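You operate a simulated robot arm through the tools that you are given. There is no shell and no other tool.

You run a simulated robot arm. Do the job below in one go: nothing can be reset, and whatever is moved stays where it is left.

## Task
Raise the end stop and push the small white board against it.
Fine: lay both foam pads from the teal drawer on the board; close the drawer.

Only the result counts: the job must be done as asked and must still hold three seconds after the hand-in. Knocking over, shifting, dropping, spilling or breaking anything else fails it.

## Robot
A 6-joint arm with a two-finger parallel gripper, fixed in place. Base frame: the origin is at the foot of the arm, x ahead of it, y to its left, z up; the work surface is at about z = 880. Lengths are in mm, angles in degrees, forces in N, time in s.
With the tool pointing down near the work surface it reaches from about 580 to 940 mm from the base axis. Its first joint turns from -149.0 to 149.0 degrees. Payload 3.43 kg.
Tool frame: the origin (TCP) lies between the finger pads and is the grasp point; the fingertips stand 34 mm ahead of it; z points along the fingers, y is the line along which they close. Largest opening 128 mm; finger width 24, thickness 12; the body of the gripper, 48 by 130 mm, starts 96 mm behind the TCP.
Orientation is that of the tool frame in the base frame, as a unit quaternion [x, y, z, w]. With the fingers straight down and closing along the base's y, the tool's x points along the base's -x, its y along +y and its z along -z.

## Interface
- The arm moves only by the tool jog_arm. Its argument "motion" is a list of rows, each an object of numbers (a shift or turn left out is 0, a gripper value left out holds the last): "tx", "ty", "tz": the shift along the base's x, y, z in mm; "ax", "ay", "az": the turn, a rotation vector about the base's x, y, z in rad. In form: [{"tx": .., "ty": .., "tz": .., "ax": .., "ay": .., "az": ..}, ...]. A call has 1 to 20 rows; each row shifts and turns the commanded pose from where the row before left it. "gripper" is the opening, from 0 (shut) to 1 (fully open), set as the call begins (left out, the last holds). A row lasts 0.2 s, in which the tool goes at most 50 mm and 8.6 degrees; a call with a longer step from one row to the next is refused whole, and so is a gripper value outside its range. Where a pose cannot be reached the arm comes as near as it can. A force on the tool above 80 N (or 10 N above the force at the start of the call, whichever is more), or a blocked arm, ends the call early, and 0.2 s more pass. The fingers move at their own pace (about 108 mm/s each) and stop on an object; they squeeze with about 44 N. The grip force told is the motor's: it shows also when the fingers shut on nothing. Time passes only in rows, and 0.2 s behind the last, so rows that do not move let the fingers close. The reply holds the time, the measured pose of the TCP, the force on the tool along the base axes, the opening and the grip force, in the units named above and with some noise, with the torque about the TCP (base axes, N m) and any sound that the robot's microphone picked up, and new pictures: "views" is both (left out), scene, wrist or none.
- Cameras (640 x 400 px; columns grow to the right, rows downward): "scene" is fixed at [50, -500.3, 1512.3]; the picture's right is [0.70, -0.72, 0.00], its down [-0.43, -0.42, -0.80] and it looks along [0.57, 0.56, -0.60] (base axes); focal length 328 px, centre (320, 200). "wrist" rides on the gripper at [76, -11, -160] in the tool frame; the picture's right is [0.15, 0.99, 0.00], its down [-0.88, 0.13, -0.46] and it looks along [-0.45, 0.07, 0.89] (tool axes); focal length 234 px, centre (320, 200).
- slide_trunk(by): slides the trunk up (or, below 0, down) by that many mm; the arm rides with it, the base frame stays. It gives what a move gives, with no picture.
- point_at(camera, pixels): there is no depth. For up to 12 entries [column, row, z] of the newest picture of that camera ("zoom" is the newest enlarged one), the place [x, y] in the base frame at which the ray of that pixel passes the height z, good to about 3 mm. The clock stands still meanwhile.
- enlarge(camera, box): a new picture of the part [left, top, right, bottom] of that camera's present view, enlarged. The clock stands still meanwhile.
- hand_in(): hands the job in; it is judged then, once.

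Leave the gripper open and the arm clear of the work at the hand-in unless told otherwise.

The tools are called after ">>>" as name(argument=value, ...) on one line, values as JSON. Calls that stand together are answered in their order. jog_arm: Moves the arm, as the interface text tells. Its arguments: {"type":"object","properties":{"motion":{"type":"array","items":{"type":"object","properties":{"tx":{"type":"number"},"ty":{"type":"number"},"tz":{"type":"number"},"ax":{"type":"number"},"ay":{"type":"number"},"az":{"type":"number"}}}},"gripper":{"type":"number"},"views":{"type":"string","enum":["both","scene","wrist","none"]}},"required":["motion"]} The other tools are called the same way: slide_trunk (by) slides the trunk up or down; point_at (camera, pixels) gives the place at which the rays of pixels pass given heights; enlarge (camera, box) takes an enlarged picture of a part of a camera's view; hand_in () hands the job in.

At the start:

```text
t: 0.0
tool_pos: [643.4, 512.4, 1117.1]
tcp_rot: [0.0, 1.0, 0.0, 0.0]
contact_force: [0.1, 0.0, 0.3]
moment: [0.01, -0.01, -0.01]
finger_gap: 128.0
gripper_force: 0.1
trunk travel left (down, up): [-650.0, 60.0]
```

scene: 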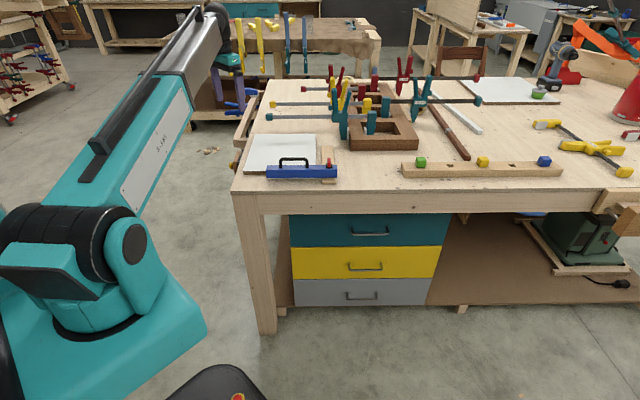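
wrist: 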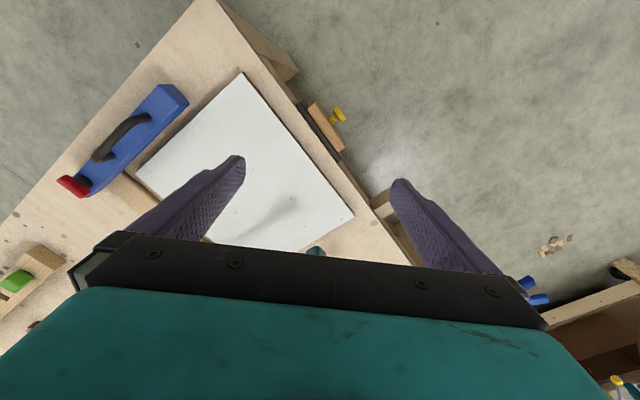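

I see a workbench: a white board at about (282,155) in the scene view, a blue block with a black handle at (302,172), a teal drawer at (368,230), and a larger white board at (510,90). I'll enlarge the key areas before moving.

>>> enlarge(camera="scene", box=[220, 90, 360, 190])

>>> enlarge(camera="scene", box=[270, 190, 460, 310])

>>> enlarge(camera="scene", box=[380, 60, 640, 200])

>>> enlarge(camera="wrist", box=[0, 0, 400, 280])

```text
4.00 times, centred on (290, 140) of scene
```

zoom: 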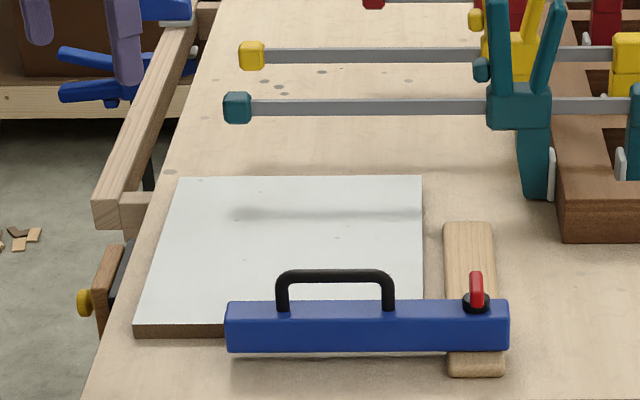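

```text
3.33 times, centred on (365, 250) of scene
```

zoom: 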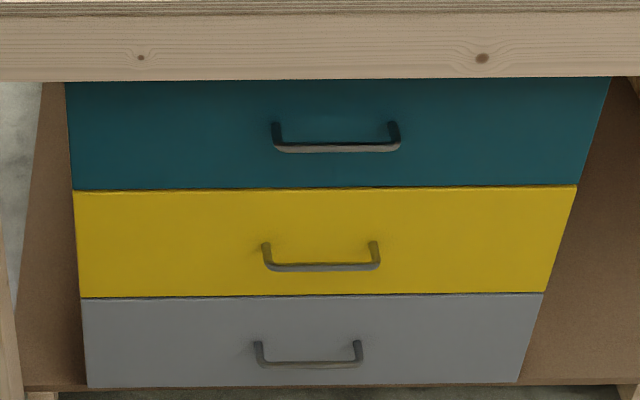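

```text
2.46 times, centred on (510, 130) of scene
```

zoom: 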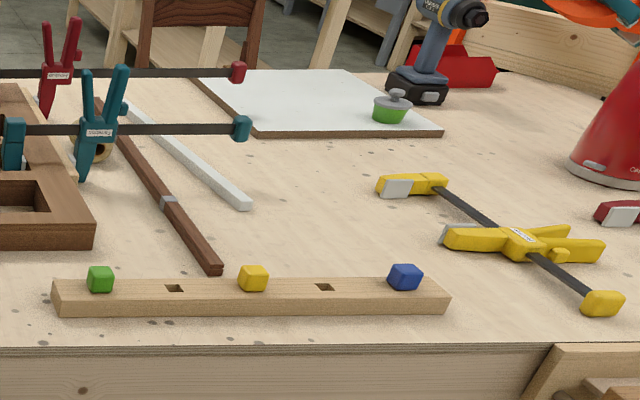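

```text
1.43 times, centred on (200, 140) of wrist
```

zoom: 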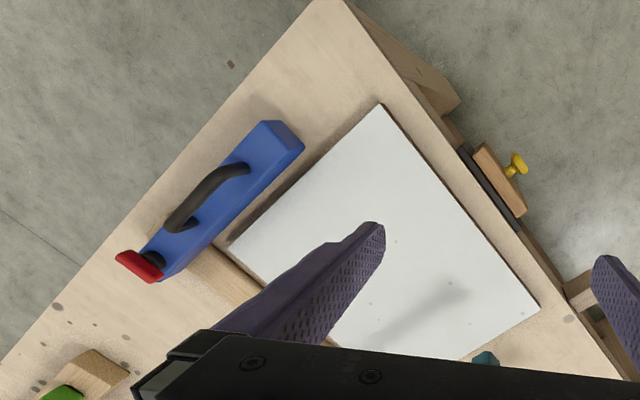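

I'll find where the visible things sit on the bench: board corners, blue bar, slat, knob at the bench's left end, bench edges and the drawer handle.

>>> point_at(camera="scene", pixels=[[263, 134, 900], [316, 134, 900], [250, 171, 900], [312, 171, 900], [268, 178, 880], [336, 178, 880], [325, 146, 880], [333, 183, 880], [236, 192, 880], [262, 92, 880], [604, 190, 880], [240, 165, 880]])

>>> enlarge(camera="scene", box=[222, 120, 282, 200])

>>> enlarge(camera="wrist", box=[260, 60, 400, 220])

>>> enlarge(camera="wrist", box=[50, 70, 210, 210])

>>> enlarge(camera="scene", box=[250, 140, 350, 200])

```text
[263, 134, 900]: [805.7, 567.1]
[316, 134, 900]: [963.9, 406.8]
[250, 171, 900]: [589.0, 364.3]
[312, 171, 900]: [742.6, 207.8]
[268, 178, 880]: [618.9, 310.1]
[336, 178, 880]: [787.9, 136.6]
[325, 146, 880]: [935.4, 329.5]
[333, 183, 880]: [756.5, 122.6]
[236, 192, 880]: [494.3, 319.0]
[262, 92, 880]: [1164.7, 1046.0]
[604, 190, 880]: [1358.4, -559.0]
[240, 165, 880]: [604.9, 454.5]
```

```text
5.00 times, centred on (252, 160) of scene
```

zoom: 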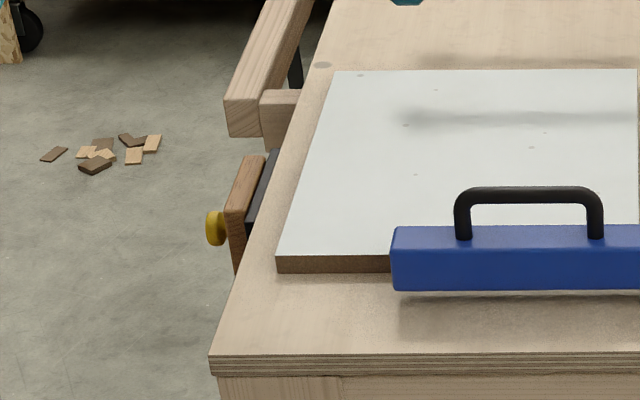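

```text
2.50 times, centred on (330, 140) of wrist
```

zoom: 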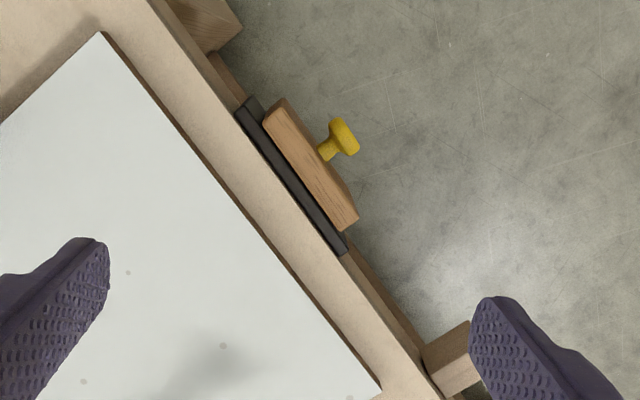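

```text
2.86 times, centred on (130, 140) of wrist
```

zoom: 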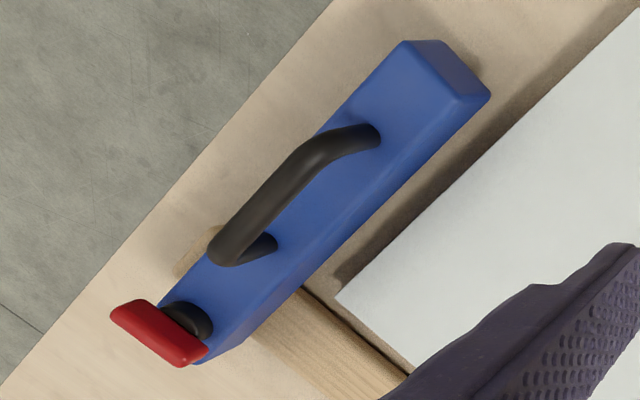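

```text
6.40 times, centred on (300, 170) of scene
```

zoom: 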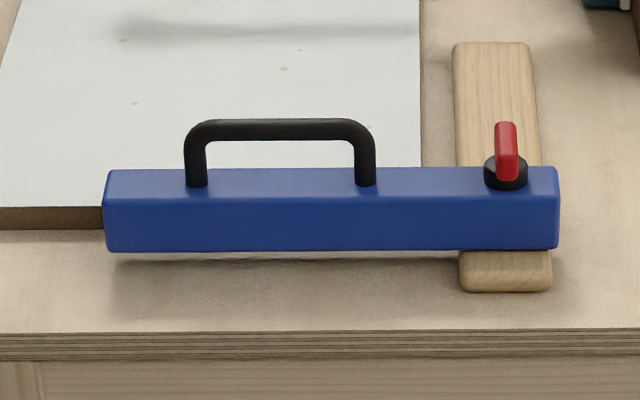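

The end of the bench carries a dark plate with a wooden block and a yellow knob, at wrist pixel (325,125). That looks like the end stop, lowered. To get its height I'll triangulate the same corners from both cameras.

>>> point_at(camera="wrist", pixels=[[311, 104, 880], [311, 104, 840], [342, 149, 880], [342, 149, 840], [298, 104, 880], [338, 160, 880], [336, 114, 850], [242, 74, 897], [354, 215, 897], [136, 173, 897], [218, 0, 880], [385, 210, 880]])

>>> point_at(camera="scene", pixels=[[241, 151, 880], [241, 151, 860], [241, 151, 840], [237, 151, 880], [237, 151, 860], [237, 151, 840], [233, 162, 880], [233, 162, 860], [243, 150, 880], [230, 165, 850]])

```text
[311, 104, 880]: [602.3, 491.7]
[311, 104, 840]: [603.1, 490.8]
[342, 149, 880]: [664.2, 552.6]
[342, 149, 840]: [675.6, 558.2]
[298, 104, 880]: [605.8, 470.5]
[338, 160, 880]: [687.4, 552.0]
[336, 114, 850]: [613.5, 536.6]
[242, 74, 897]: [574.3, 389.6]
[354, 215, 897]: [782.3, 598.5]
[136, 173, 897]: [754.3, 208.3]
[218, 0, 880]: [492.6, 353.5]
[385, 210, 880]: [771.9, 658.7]
```

```text
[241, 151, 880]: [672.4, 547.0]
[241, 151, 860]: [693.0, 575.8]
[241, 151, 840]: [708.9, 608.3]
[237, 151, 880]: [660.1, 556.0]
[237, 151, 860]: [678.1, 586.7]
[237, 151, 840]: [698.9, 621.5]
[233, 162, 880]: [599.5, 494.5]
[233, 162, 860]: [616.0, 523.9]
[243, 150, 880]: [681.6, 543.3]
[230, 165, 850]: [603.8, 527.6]
```

Both views agree at z≈880, so the wooden stop block is flush with the bench top. Writing u for the direction along the bench front, (0.707,-0.707), and v for depth into the bench, (0.707,0.707):

| Item | u | v |
|---|---|---|
| Block inner face | ≈79 | 774–860 |
| Dark plate | 79–96 | 761–876 |
| Board's left edge | ≈130 | – |

I'll turn the tool -45° about z, stay high and shift slightly outward, so the wrist camera sees the stop and knob.

>>> jog_arm(motion=[{"tx": -4, "ty": 4, "az": -0.131}, {"tx": -4, "ty": 4, "az": -0.131}, {"tx": -4, "ty": 4, "az": -0.131}, {"tx": -4, "ty": 4, "az": -0.131}, {"tx": -4, "ty": 4, "az": -0.131}, {"tx": -4, "ty": 4, "az": -0.1304}, {}], gripper=1, views="both")

```text
t: 1.6
tool_pos: [618.5, 536.6, 1114.8]
tcp_rot: [0.383, 0.924, 0.0, 0.001]
contact_force: [-0.1, -0.5, -0.2]
moment: [-0.02, 0.01, 0.04]
finger_gap: 128.3
gripper_force: 0.1
trunk travel left (down, up): [-650.0, 60.0]
```

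scene: 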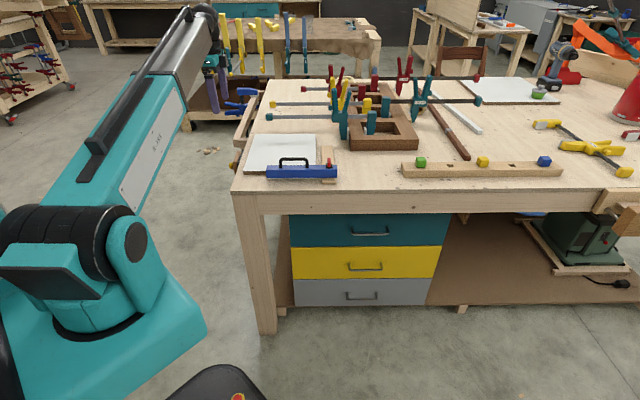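
wrist: 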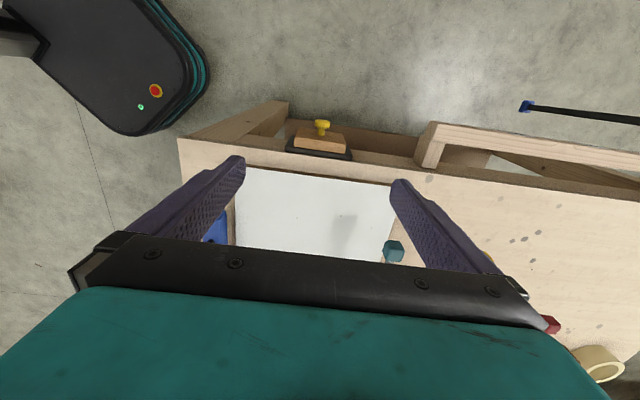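

The stop now sits at about (322,140) in the wrist view. I'll zoom in on it.

>>> enlarge(camera="wrist", box=[270, 105, 370, 175])

>>> enlarge(camera="wrist", box=[170, 85, 450, 275])

```text
5.71 times, centred on (320, 140) of wrist
```

zoom: 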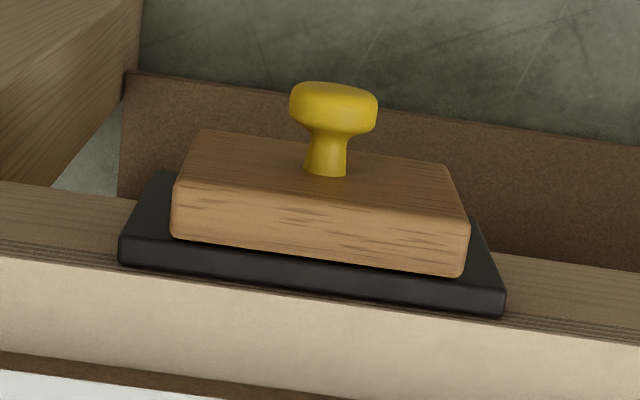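

```text
2.11 times, centred on (310, 180) of wrist
```

zoom: 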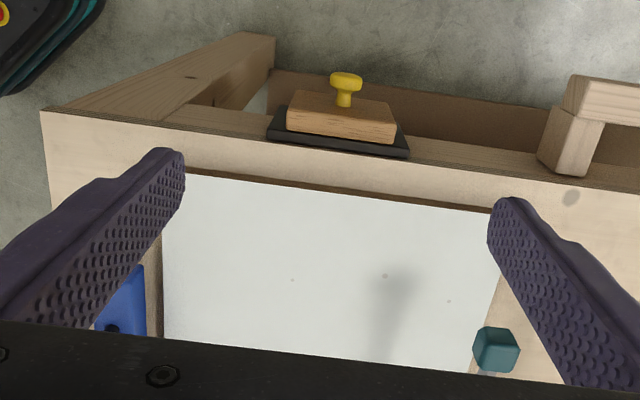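

The stop is a wooden block, with the knob on its outer face, riding on a dark plate fixed to the bench end. I'll measure the block's top corners, the plate and the knob at the likely heights.

>>> point_at(camera="wrist", pixels=[[294.3, 137.4, 880], [294.1, 146.5, 880], [345.9, 144.2, 880], [345.7, 153.3, 880], [285.3, 151.5, 880], [352.3, 159.7, 880], [285.5, 145.5, 880], [299, 128, 800], [341.6, 134, 800], [321.5, 120, 840], [321, 134.8, 840], [264.2, 154.9, 880]])

>>> point_at(camera="wrist", pixels=[[246, 167, 892], [394, 186, 892], [246, 167, 900], [394, 186, 900], [178, 138, 880], [180, 133, 880]])

```text
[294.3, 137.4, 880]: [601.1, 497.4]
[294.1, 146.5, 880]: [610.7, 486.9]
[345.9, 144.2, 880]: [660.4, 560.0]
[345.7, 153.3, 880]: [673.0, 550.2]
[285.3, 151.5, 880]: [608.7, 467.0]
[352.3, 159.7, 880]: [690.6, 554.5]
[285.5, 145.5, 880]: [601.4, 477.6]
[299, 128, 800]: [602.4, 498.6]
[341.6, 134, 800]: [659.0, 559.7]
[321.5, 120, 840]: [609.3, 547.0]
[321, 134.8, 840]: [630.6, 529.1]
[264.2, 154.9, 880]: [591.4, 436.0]
```

```text
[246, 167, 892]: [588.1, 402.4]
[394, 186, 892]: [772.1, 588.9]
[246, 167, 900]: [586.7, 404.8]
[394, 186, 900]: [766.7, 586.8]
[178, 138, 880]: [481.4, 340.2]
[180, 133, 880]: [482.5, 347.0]
```

The block spans u≈72–87 and v≈776–864 (88 mm long), with its top at z≈880. The knob is at v≈820. I'll centre over the block at u=70, v=820 and lower toward z≈950, with the gripper open and the fingers closing along v.

>>> jog_arm(motion=[{"tx": 5.4, "ty": -3.2, "tz": -33}, {"tx": 5.4, "ty": -3.1, "tz": -33}, {"tz": -33}, {"tz": -33}, {"tz": -33}, {}], gripper=0.92, views="both")

```text
t: 3.0
tool_pos: [628.1, 530.4, 950.6]
tcp_rot: [0.383, 0.924, 0.0, 0.0]
contact_force: [-0.6, 0.6, -0.3]
moment: [-0.01, 0.0, -0.01]
finger_gap: 117.4
gripper_force: 0.1
trunk travel left (down, up): [-650.0, 60.0]
```

scene: 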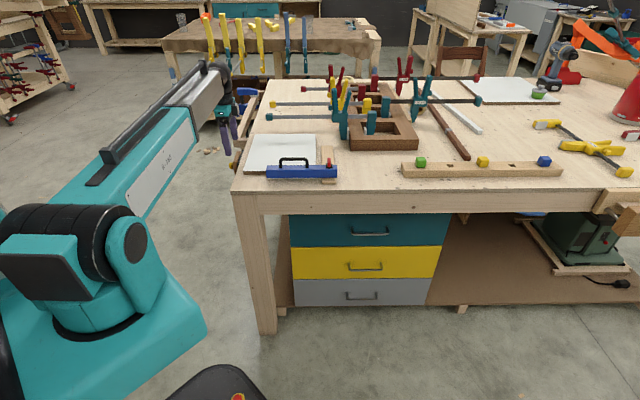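
wrist: 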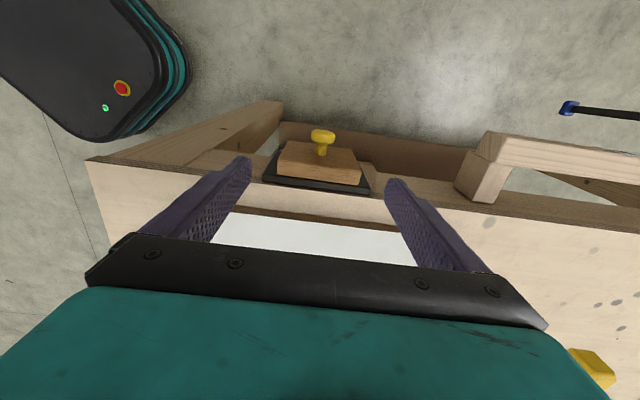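

Now closer, the block is at (320,160) in the wrist view. I'll zoom and re-measure it.

>>> enlarge(camera="wrist", box=[240, 115, 400, 215])

```text
4.00 times, centred on (320, 165) of wrist
```

zoom: 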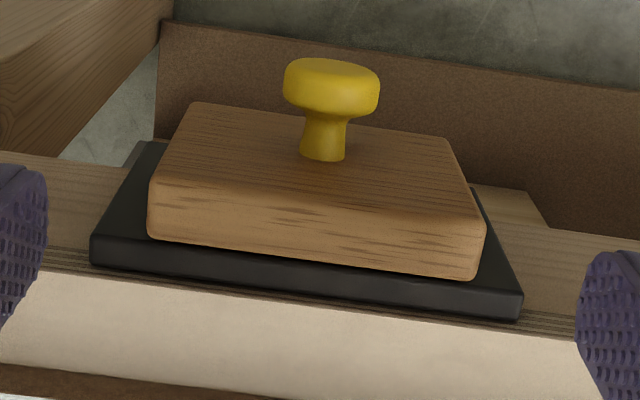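

>>> point_at(camera="zoom", pixels=[[152, 187, 880], [150, 235, 880], [482, 228, 880], [477, 278, 880], [92, 262, 878], [521, 316, 878], [40, 275, 880], [540, 328, 880], [0, 366, 880], [330, 385, 880]])

```text
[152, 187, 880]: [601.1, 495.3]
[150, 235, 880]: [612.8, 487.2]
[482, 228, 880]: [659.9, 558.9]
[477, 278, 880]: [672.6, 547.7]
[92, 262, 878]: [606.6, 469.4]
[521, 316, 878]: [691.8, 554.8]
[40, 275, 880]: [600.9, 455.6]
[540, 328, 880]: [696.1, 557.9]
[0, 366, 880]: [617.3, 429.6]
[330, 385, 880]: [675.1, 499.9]
```

The block is at u≈73–88.5, v≈776–862.5, and the TCP is at u≈69, v≈819. I'll lower straight to z≈884 with the fingertips at about 850, beside the block ends and clear of the plate.

>>> jog_arm(motion=[{"tz": -20}, {"tz": -20}, {"tz": -15}, {"tz": -11}, {}], views="wrist")

```text
t: 4.2
tool_pos: [629.0, 531.3, 885.7]
tcp_rot: [0.383, 0.924, 0.0, 0.0]
contact_force: [-0.1, -0.2, 0.1]
moment: [0.0, 0.0, 0.0]
finger_gap: 117.6
gripper_force: 0.1
trunk travel left (down, up): [-650.0, 60.0]
```

wrist: 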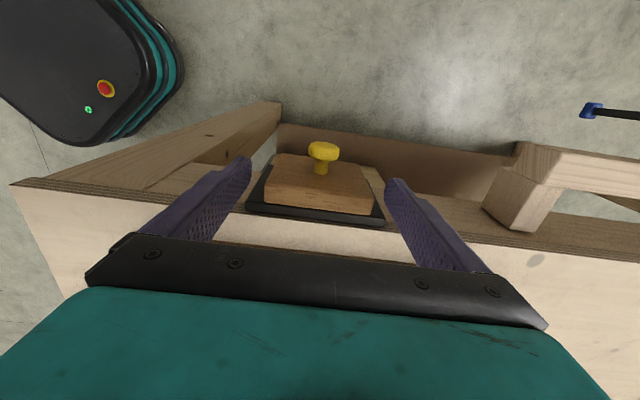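

No contact, and the fingers straddle the block. Now I close the gripper on the block's ends.

>>> jog_arm(motion=[{}, {}, {}, {}], gripper=0.6, views="wrist")

```text
t: 5.2
tool_pos: [628.9, 530.7, 887.0]
tcp_rot: [0.383, 0.924, 0.001, 0.0]
contact_force: [3.7, 3.0, -0.4]
moment: [0.66, -0.66, 0.06]
finger_gap: 89.3
gripper_force: 45.1
trunk travel left (down, up): [-650.0, 60.0]
```

wrist: 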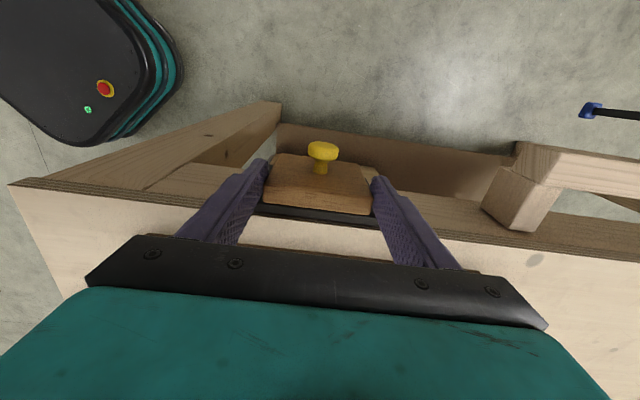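

The block is gripped at 89 mm. Next I lift gently and watch the force, 15 mm first.

>>> jog_arm(motion=[{"tz": 3}, {"tz": 4}, {"tz": 4}, {"tz": 4}], views="wrist")

```text
t: 6.2
tool_pos: [629.5, 529.5, 902.0]
tcp_rot: [0.383, 0.924, 0.0, 0.0]
contact_force: [2.7, 2.0, -1.5]
moment: [0.61, -0.43, 0.09]
finger_gap: 89.7
gripper_force: 44.9
trunk travel left (down, up): [-650.0, 60.0]
```

wrist: 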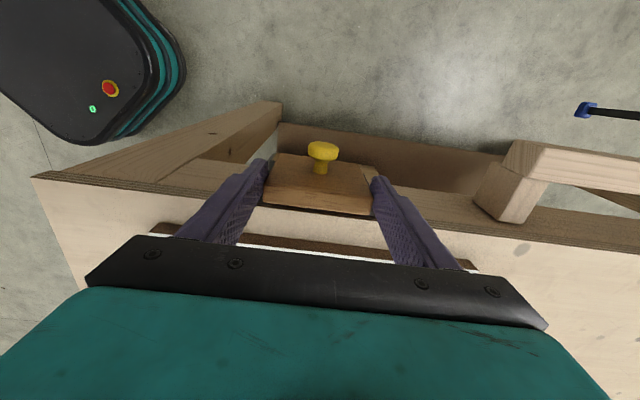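

The block rises with the gripper and shows very little resistance. I'll keep lifting in small steps until it meets its end of travel or a detent.

>>> jog_arm(motion=[{"tz": 4}, {"tz": 4}, {"tz": 4}, {"tz": 4}, {"tz": 4}], views="wrist")

```text
t: 7.4
tool_pos: [629.2, 529.5, 921.6]
tcp_rot: [0.383, 0.924, 0.001, 0.0]
contact_force: [2.2, 0.7, -4.7]
moment: [0.0, -0.16, 0.07]
finger_gap: 89.2
gripper_force: 44.6
trunk travel left (down, up): [-650.0, 60.0]
```

wrist: 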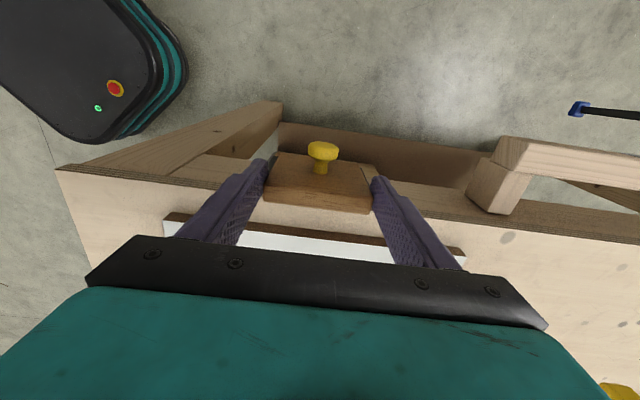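

Raised about 35 mm, with the force at -4.7 N. I'll continue with smaller steps.

>>> jog_arm(motion=[{"tz": 3}, {"tz": 3}, {"tz": 3}, {"tz": 3}], views="wrist")

```text
t: 8.4
tool_pos: [628.7, 531.7, 932.4]
tcp_rot: [0.382, 0.924, -0.003, -0.001]
contact_force: [-7.1, -7.0, -37.4]
moment: [0.31, 0.06, -0.03]
finger_gap: 89.9
gripper_force: 44.3
trunk travel left (down, up): [-650.0, 60.0]
```

wrist: 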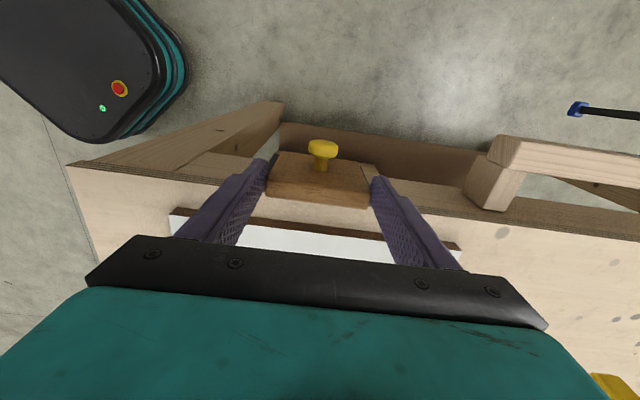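

The force jumped to -37 N, so the stop has reached the top of its travel, about 45 mm up. I'll ease down 1.5 mm to relieve the strain and then open slightly to see if it stays.

>>> jog_arm(motion=[{"tz": -1}, {"tz": -0.5}, {}], views="none")

```text
t: 9.2
tool_pos: [631.0, 531.0, 930.5]
tcp_rot: [0.383, 0.924, -0.002, -0.001]
contact_force: [-11.9, -9.3, -30.0]
moment: [0.03, 0.45, -0.14]
finger_gap: 89.7
gripper_force: 44.8
trunk travel left (down, up): [-650.0, 60.0]
```

Still -30 N, so I ease down a little more.

>>> jog_arm(motion=[{"tz": -1}, {"tz": -1}, {}], views="none")

```text
t: 10.0
tool_pos: [630.0, 531.2, 931.2]
tcp_rot: [0.383, 0.924, 0.0, 0.001]
contact_force: [-5.6, -1.6, -10.3]
moment: [-0.71, 1.24, -0.22]
finger_gap: 89.5
gripper_force: 45.1
trunk travel left (down, up): [-650.0, 60.0]
```

The force is down to about -10 N. I'll open the fingers a few millimetres and watch the block.

>>> jog_arm(motion=[{"tz": -0.5}, {}, {}, {}], gripper=0.8, views="both")

>>> enlarge(camera="scene", box=[212, 115, 292, 195])

>>> enlarge(camera="wrist", box=[240, 115, 400, 215])

```text
t: 11.0
tool_pos: [628.2, 529.8, 928.9]
tcp_rot: [0.383, 0.924, -0.001, 0.0]
contact_force: [0.4, -0.8, 0.4]
moment: [0.02, -0.01, 0.01]
finger_gap: 102.2
gripper_force: 0.0
trunk travel left (down, up): [-650.0, 60.0]
```

scene: 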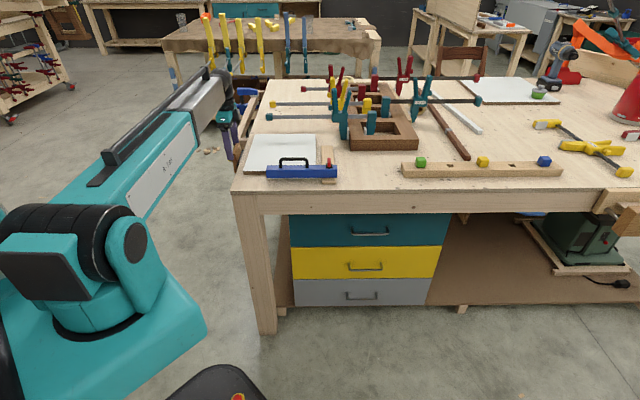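
wrist: 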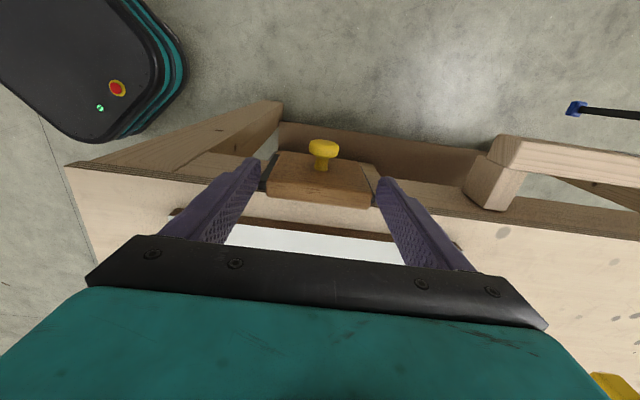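

```text
5.00 times, centred on (252, 155) of scene
```

zoom: 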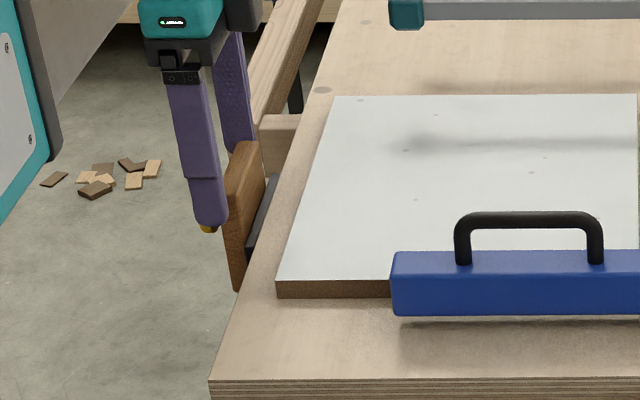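

```text
4.00 times, centred on (320, 165) of wrist
```

zoom: 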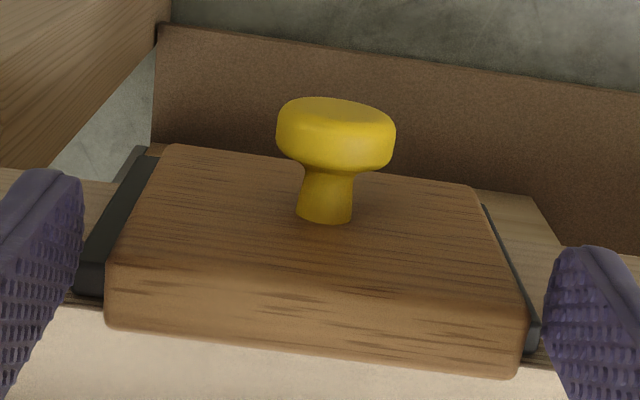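

The block stays up with the fingers off it. I'll open fully, rise straight up and check again that it holds.

>>> jog_arm(motion=[{"tz": 5}, {"tz": 25}, {"tz": 40}, {"tz": 40}, {"tz": 40}, {}, {}, {}], gripper=0.92, views="both")

>>> enlarge(camera="scene", box=[212, 115, 292, 195])

>>> enlarge(camera="wrist", box=[240, 115, 400, 215])

```text
t: 12.8
tool_pos: [628.6, 528.1, 1075.5]
tcp_rot: [0.383, 0.924, 0.001, 0.0]
contact_force: [0.5, -0.5, 0.0]
moment: [-0.04, -0.01, -0.01]
finger_gap: 117.9
gripper_force: 0.0
trunk travel left (down, up): [-650.0, 60.0]
```

scene: 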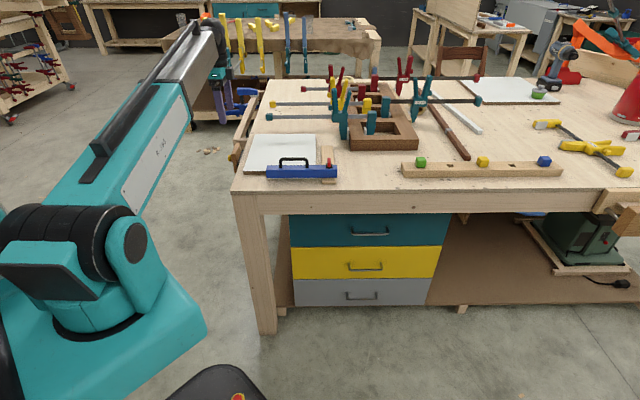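
wrist: 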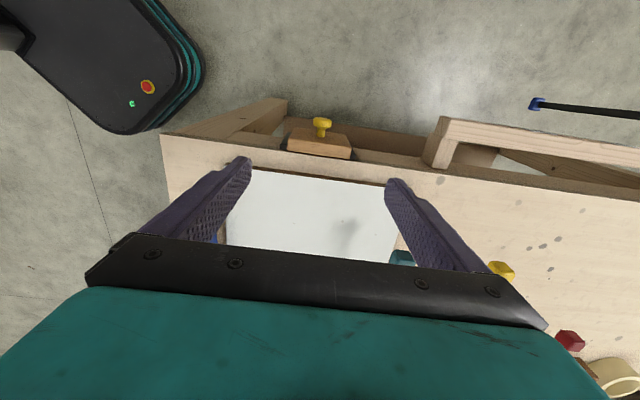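

```text
5.00 times, centred on (252, 155) of scene
```

zoom: 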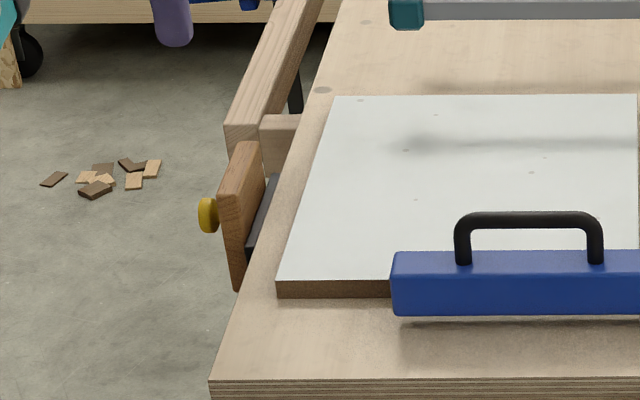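

```text
4.00 times, centred on (320, 165) of wrist
```

zoom: 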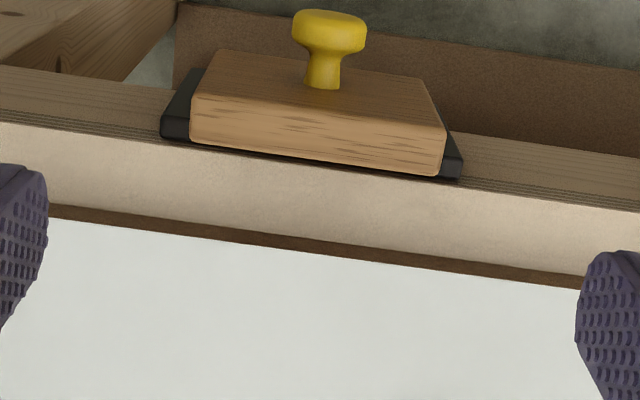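

The stop stays raised. Now I'll look at the board's right side and the gap to the slat, moving high over the board to about u=350, v=790, z=1100, well clear of the clamps at v>950.

>>> jog_arm(motion=[{"tx": 25.5, "ty": -31, "tz": 4}, {"tx": 25.5, "ty": -31, "tz": 4}, {"tx": 25.5, "ty": -31, "tz": 4}, {"tx": 25.5, "ty": -31, "tz": 4}, {"tx": 25.5, "ty": -31, "tz": 4}, {"tx": 25.5, "ty": -31, "tz": 4}, {"tx": 25, "ty": -31}, {}], gripper=1, views="both")

>>> enlarge(camera="wrist", box=[160, 60, 480, 260])

```text
t: 14.6
tool_pos: [807.8, 313.7, 1100.8]
tcp_rot: [0.383, 0.924, 0.0, 0.0]
contact_force: [-1.1, -0.7, 0.9]
moment: [0.0, 0.01, -0.02]
finger_gap: 128.1
gripper_force: 0.1
trunk travel left (down, up): [-650.0, 60.0]
```

scene: 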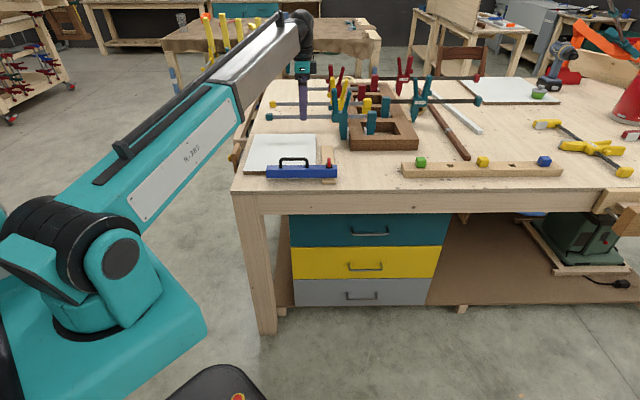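
wrist: 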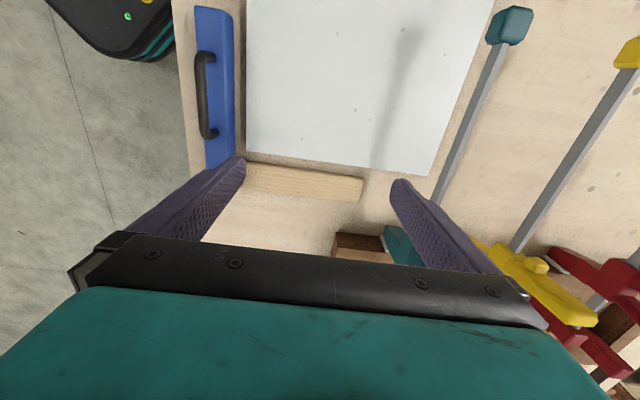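

```text
2.00 times, centred on (320, 160) of wrist
```

zoom: 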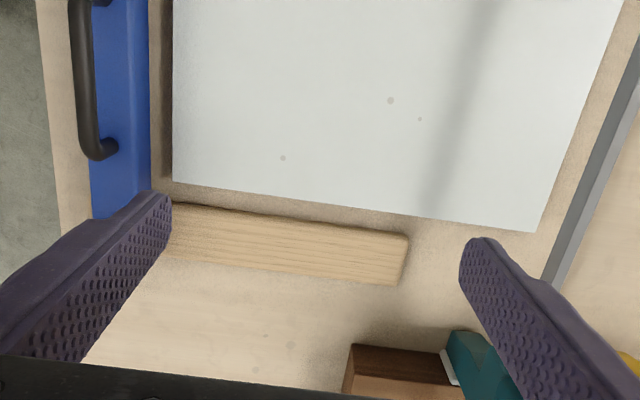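

I can see the board's right edge and the slat next to it. I'll measure the gap and the nearby clamp bar.

>>> point_at(camera="zoom", pixels=[[174, 184, 895], [355, 208, 895], [537, 233, 895], [180, 205, 895], [300, 221, 895], [406, 236, 895], [392, 286, 895], [165, 255, 895], [150, 190, 940], [350, 345, 920], [445, 350, 920], [620, 2, 895]])

>>> enlarge(camera="wrist", box=[220, 130, 460, 280])

>>> enlarge(camera="scene", box=[300, 130, 350, 190])

```text
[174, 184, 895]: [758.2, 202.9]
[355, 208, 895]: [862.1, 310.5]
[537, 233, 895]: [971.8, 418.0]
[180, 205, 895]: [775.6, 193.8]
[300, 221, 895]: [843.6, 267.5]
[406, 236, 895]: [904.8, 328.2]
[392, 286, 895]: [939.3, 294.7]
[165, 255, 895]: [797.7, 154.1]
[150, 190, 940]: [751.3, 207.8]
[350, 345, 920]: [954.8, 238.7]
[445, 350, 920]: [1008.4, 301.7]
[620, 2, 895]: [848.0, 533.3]
```

```text
2.67 times, centred on (340, 205) of wrist
```

zoom: 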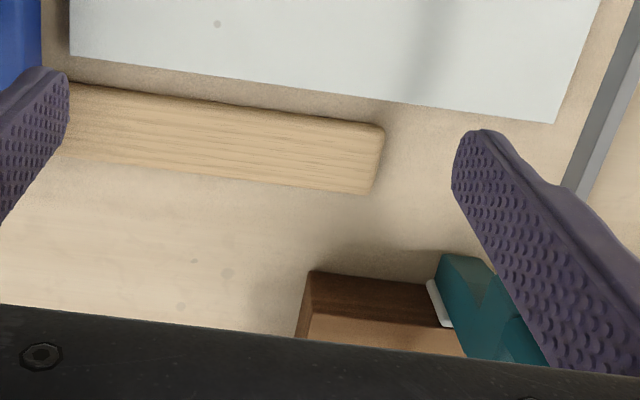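

```text
6.67 times, centred on (325, 160) of scene
```

zoom: 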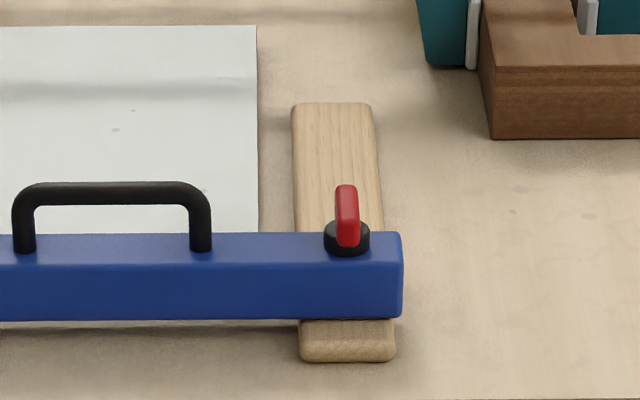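

Measurements so far:

- Board's right edge: u≈391.
- Slat: u≈408–456, ending at v≈872.
- Gap: about 17 mm. One 12 mm finger fits if the fingers close along u.

I'll turn the tool +90°, set the gap to about 80 mm and go above u≈446, v≈810 at z≈1060. That puts the left-side finger over the gap. Then I'll measure again.

>>> jog_arm(motion=[{"tx": 7.34, "ty": -5.15, "tz": -3.7, "az": 0.1428}, {"tx": 7.34, "ty": -5.15, "tz": -3.7, "az": 0.1428}, {"tx": 7.34, "ty": -5.15, "tz": -3.7, "az": 0.1428}, {"tx": 7.34, "ty": -5.15, "tz": -3.7, "az": 0.1428}, {"tx": 7.34, "ty": -5.15, "tz": -3.7, "az": 0.1428}, {"tx": 7.34, "ty": -5.15, "tz": -3.7, "az": 0.1428}, {"tx": 7.34, "ty": -5.15, "tz": -3.7, "az": 0.1428}, {"tx": 7.34, "ty": -5.15, "tz": -3.7, "az": 0.1428}, {"tx": 7.34, "ty": -5.15, "tz": -3.7, "az": 0.1428}, {"tx": 7.34, "ty": -5.15, "tz": -3.7, "az": 0.1428}, {"tx": 7.34, "ty": -5.15, "tz": -3.7, "az": 0.1428}, {}], gripper=0.625, views="both")

>>> enlarge(camera="wrist", box=[220, 60, 500, 235])

```text
t: 17.2
tool_pos: [887.2, 256.3, 1062.2]
tcp_rot: [-0.383, 0.924, 0.001, 0.0]
contact_force: [-0.4, -0.3, -0.4]
moment: [0.0, 0.01, -0.03]
finger_gap: 80.1
gripper_force: 0.1
trunk travel left (down, up): [-650.0, 60.0]
```

scene: 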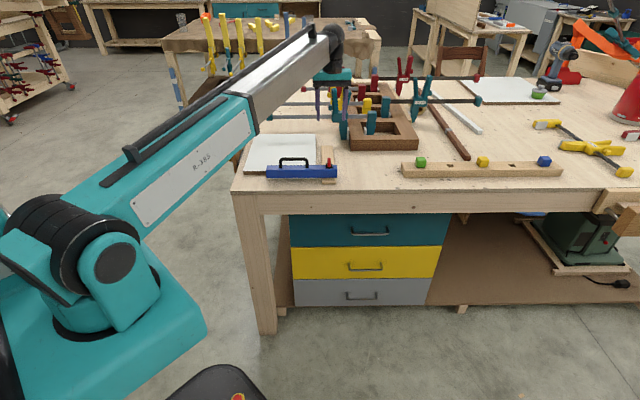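
wrist: 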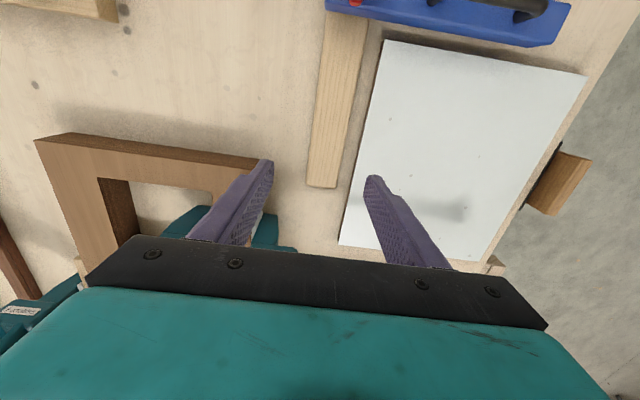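

```text
2.29 times, centred on (360, 148) of wrist
```

zoom: 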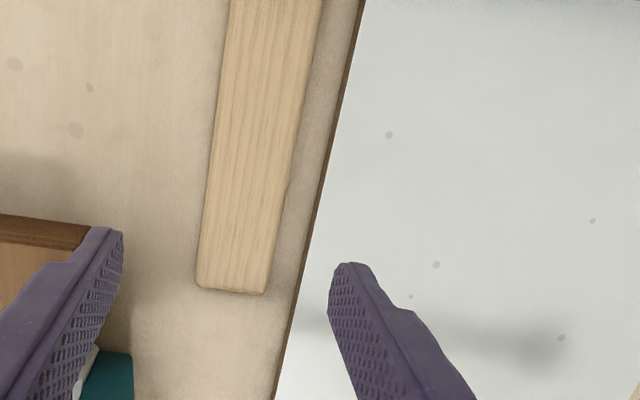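

In the wrist view the gap is the strip between the slat and the dark board edge. I'll measure both edges from here.

>>> point_at(camera="zoom", pixels=[[322, 20, 893], [303, 120, 893], [287, 220, 893], [322, 20, 880], [287, 220, 880], [362, 20, 895], [340, 120, 895], [318, 220, 895], [357, 20, 880], [335, 120, 880], [312, 220, 880], [197, 280, 893]])

```text
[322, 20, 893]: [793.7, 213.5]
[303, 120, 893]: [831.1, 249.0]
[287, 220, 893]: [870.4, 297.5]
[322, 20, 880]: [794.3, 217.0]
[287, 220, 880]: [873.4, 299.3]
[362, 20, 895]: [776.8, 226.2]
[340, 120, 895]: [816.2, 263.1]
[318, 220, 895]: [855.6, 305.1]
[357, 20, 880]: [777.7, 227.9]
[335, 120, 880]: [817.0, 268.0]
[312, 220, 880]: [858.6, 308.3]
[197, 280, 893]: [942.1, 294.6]
```

The gap runs from u≈390 (board) to u≈409 (slat), centred at 399.5, and my finger is at u≈394–406. Before descending I'll check that the other finger clears the brown frame's corner.

>>> point_at(camera="wrist", pixels=[[255, 157, 920], [255, 168, 880], [36, 142, 920], [70, 133, 920], [255, 157, 900]])

>>> jog_arm(motion=[{"tz": -30}, {"tz": -30}, {"tz": -25}, {}], views="wrist")

```text
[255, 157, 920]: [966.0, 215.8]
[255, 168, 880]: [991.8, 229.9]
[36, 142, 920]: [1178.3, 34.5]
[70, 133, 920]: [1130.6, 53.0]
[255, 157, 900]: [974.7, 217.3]
```

```text
t: 18.2
tool_pos: [886.2, 256.8, 975.6]
tcp_rot: [-0.382, 0.924, 0.0, 0.0]
contact_force: [-0.1, 0.3, 0.2]
moment: [0.0, 0.0, 0.0]
finger_gap: 80.1
gripper_force: 0.1
trunk travel left (down, up): [-650.0, 60.0]
```

wrist: 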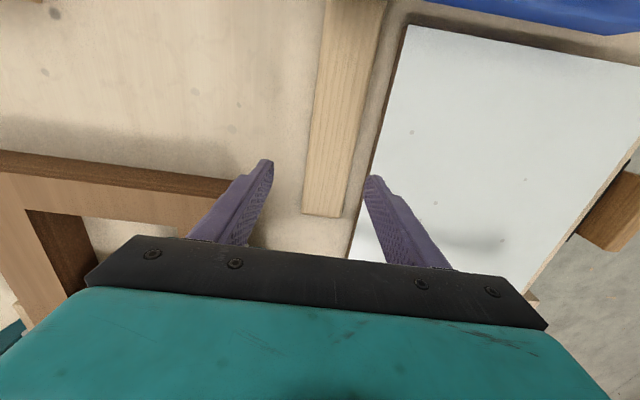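

The frame's front face is at v≈836 and my other finger stays below v≈821, so it is clear. I'll zoom on the gap from here.

>>> enlarge(camera="wrist", box=[280, 100, 440, 240])

```text
2.86 times, centred on (360, 170) of wrist
```

zoom: 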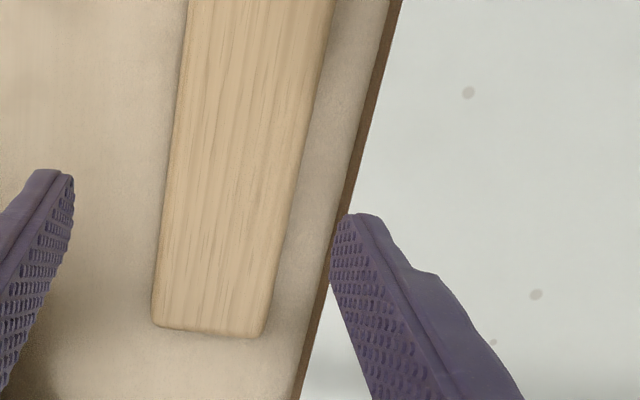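

>>> point_at(camera="zoom", pixels=[[313, 100, 893], [294, 200, 893], [282, 260, 893], [376, 100, 895], [352, 190, 895], [368, 100, 880], [345, 190, 880], [333, 240, 880], [350, 216, 941], [382, 222, 941], [333, 280, 950]])

```text
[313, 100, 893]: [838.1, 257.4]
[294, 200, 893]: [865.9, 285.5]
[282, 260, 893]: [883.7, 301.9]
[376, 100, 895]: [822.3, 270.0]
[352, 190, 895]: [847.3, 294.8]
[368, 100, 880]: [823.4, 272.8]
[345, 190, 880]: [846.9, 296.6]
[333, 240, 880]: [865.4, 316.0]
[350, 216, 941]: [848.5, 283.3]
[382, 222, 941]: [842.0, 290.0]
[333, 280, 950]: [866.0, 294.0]
```

The gap is u≈390.6–410.8, centred at 400.7. I'll shift the tool about 2 mm toward +u and descend in small steps to fingertips at z≈885, watching the force.

>>> jog_arm(motion=[{"tx": 1.3, "ty": -1.3, "tz": -10}, {"tz": -12}, {"tz": -10}, {"tz": -8}, {"tz": -8}, {"tz": -7}, {}], views="wrist")

>>> enlarge(camera="wrist", box=[280, 100, 440, 240])

```text
t: 19.8
tool_pos: [889.0, 255.7, 920.7]
tcp_rot: [-0.382, 0.924, 0.0, 0.0]
contact_force: [-0.4, -0.5, -0.6]
moment: [0.0, -0.01, 0.02]
finger_gap: 80.0
gripper_force: 0.0
trunk travel left (down, up): [-650.0, 60.0]
```

wrist: 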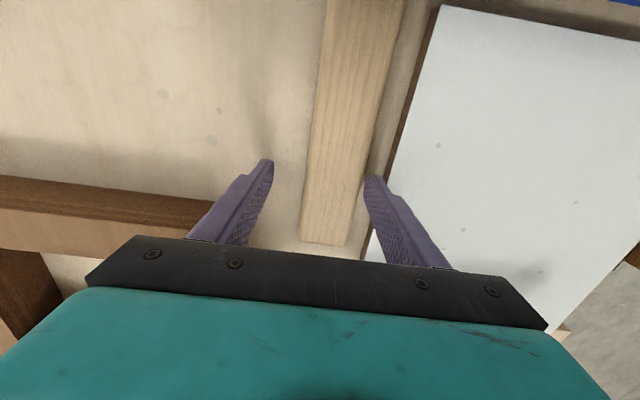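

```text
2.86 times, centred on (360, 170) of wrist
```

zoom: 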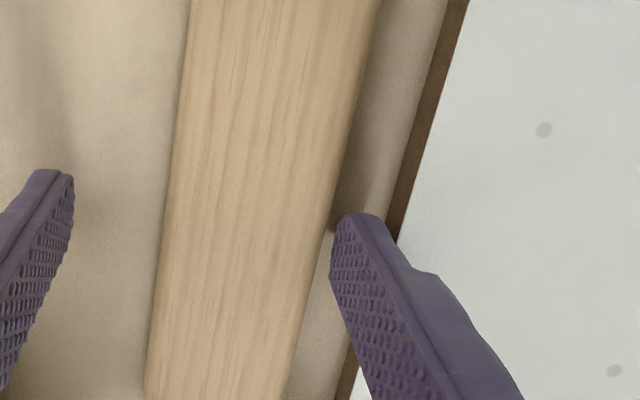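

The finger is in the gap with no contact. I'll lower 2 mm more and push the board slowly toward -u by 20 mm; the other finger stays more than 10 mm clear of the slat.

>>> jog_arm(motion=[{"tz": -2}, {"tx": -1.77, "ty": 1.77}, {"tx": -1.77, "ty": 1.77}, {"tx": -1.77, "ty": 1.77}, {"tx": -1.77, "ty": 1.77}, {"tx": -1.77, "ty": 1.77}, {"tx": -1.77, "ty": 1.77}, {"tx": -1.77, "ty": 1.77}, {"tx": -1.77, "ty": 1.77}, {}], views="both")

>>> enlarge(camera="wrist", box=[280, 100, 440, 240])

```text
t: 22.0
tool_pos: [874.1, 267.6, 920.2]
tcp_rot: [-0.382, 0.924, 0.0, 0.0]
contact_force: [2.4, -2.8, 0.5]
moment: [0.02, -0.03, -0.05]
finger_gap: 78.1
gripper_force: 0.1
trunk travel left (down, up): [-650.0, 60.0]
```

scene: 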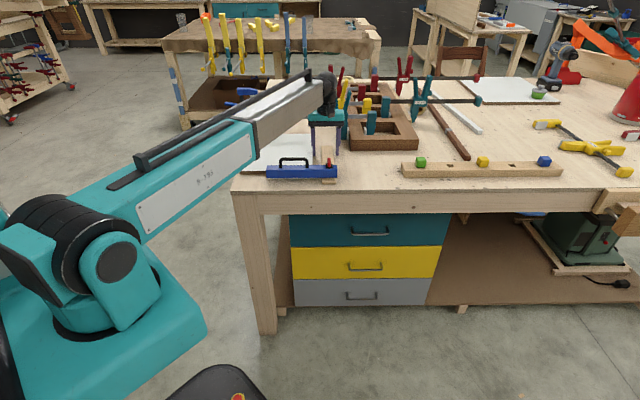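
wrist: 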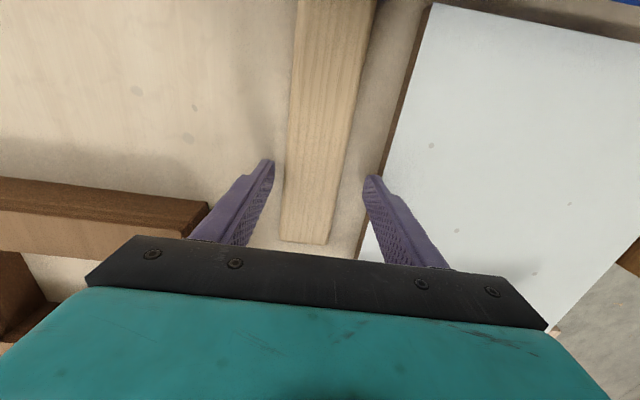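

```text
2.86 times, centred on (360, 170) of wrist
```

zoom: 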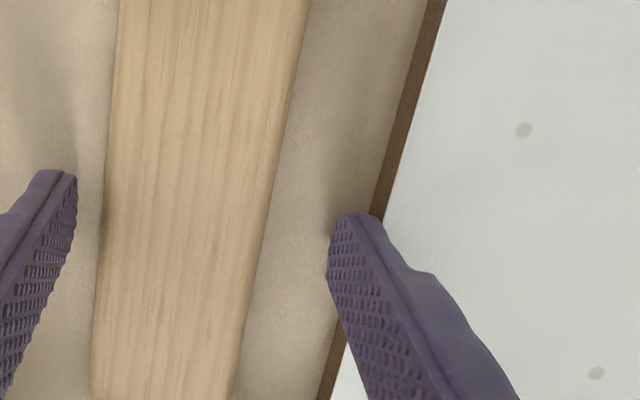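

The board slid about 13 mm with only about 4 N. I'll back off slightly, rise, close the fingers and re-enter the wider gap at v≈826, the board's and stop's centre, with the closed fingers.

>>> jog_arm(motion=[{"tx": 1.8, "ty": -1.8}, {"tz": 15}, {"tz": 30}, {"tz": 10}], views="none")

>>> jog_arm(motion=[{"tx": -4.4, "ty": 13.2}, {"tx": -4.4, "ty": 13.2}, {"tx": -4.4, "ty": 13.3}, {}, {}], gripper=0, views="wrist")

>>> enlarge(camera="wrist", box=[240, 80, 440, 240])

```text
t: 23.0
tool_pos: [877.6, 266.8, 975.3]
tcp_rot: [-0.382, 0.924, -0.001, 0.0]
contact_force: [0.3, 0.2, -0.1]
moment: [-0.02, 0.01, 0.03]
finger_gap: 80.0
gripper_force: 0.0
trunk travel left (down, up): [-650.0, 60.0]
```

```text
t: 24.2
tool_pos: [863.3, 306.6, 974.1]
tcp_rot: [-0.382, 0.924, 0.0, 0.0]
contact_force: [-0.5, -0.2, 0.1]
moment: [0.0, 0.01, 0.02]
finger_gap: 0.1
gripper_force: 32.8
trunk travel left (down, up): [-650.0, 60.0]
```

wrist: 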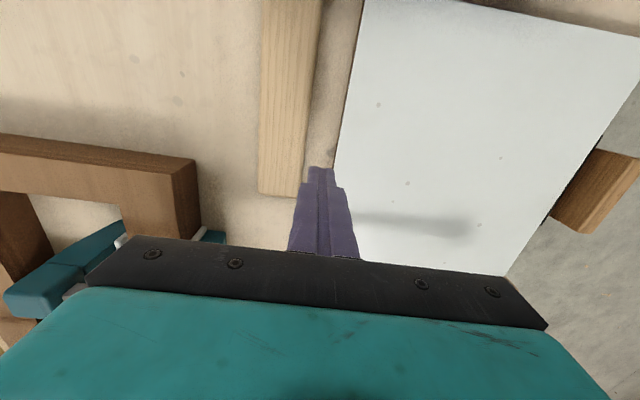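

```text
2.50 times, centred on (340, 160) of wrist
```

zoom: 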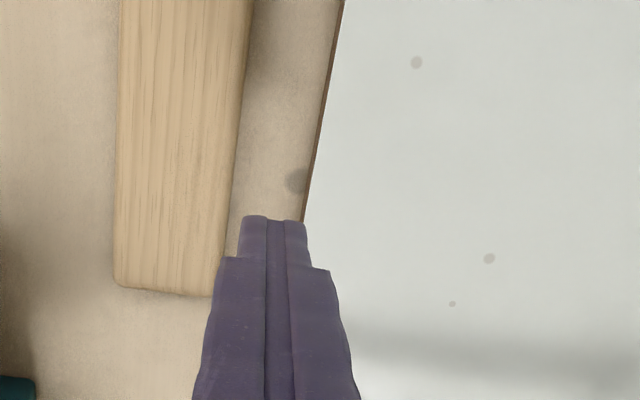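

Fingers closed at u≈393.6, v≈827. I'll measure the edges again before going down.

>>> point_at(camera="zoom", pixels=[[342, 10, 895], [325, 105, 895], [308, 200, 895], [339, 10, 880], [321, 105, 880], [304, 200, 880], [250, 20, 893], [240, 120, 893], [229, 220, 893], [265, 217, 941], [303, 222, 941]])

```text
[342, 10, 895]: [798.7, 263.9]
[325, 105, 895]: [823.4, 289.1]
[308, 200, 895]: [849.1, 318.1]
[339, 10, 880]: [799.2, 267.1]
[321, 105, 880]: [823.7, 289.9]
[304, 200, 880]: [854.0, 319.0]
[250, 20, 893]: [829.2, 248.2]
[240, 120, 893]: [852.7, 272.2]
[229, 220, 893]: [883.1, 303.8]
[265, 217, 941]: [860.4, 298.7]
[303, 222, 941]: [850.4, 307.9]
```

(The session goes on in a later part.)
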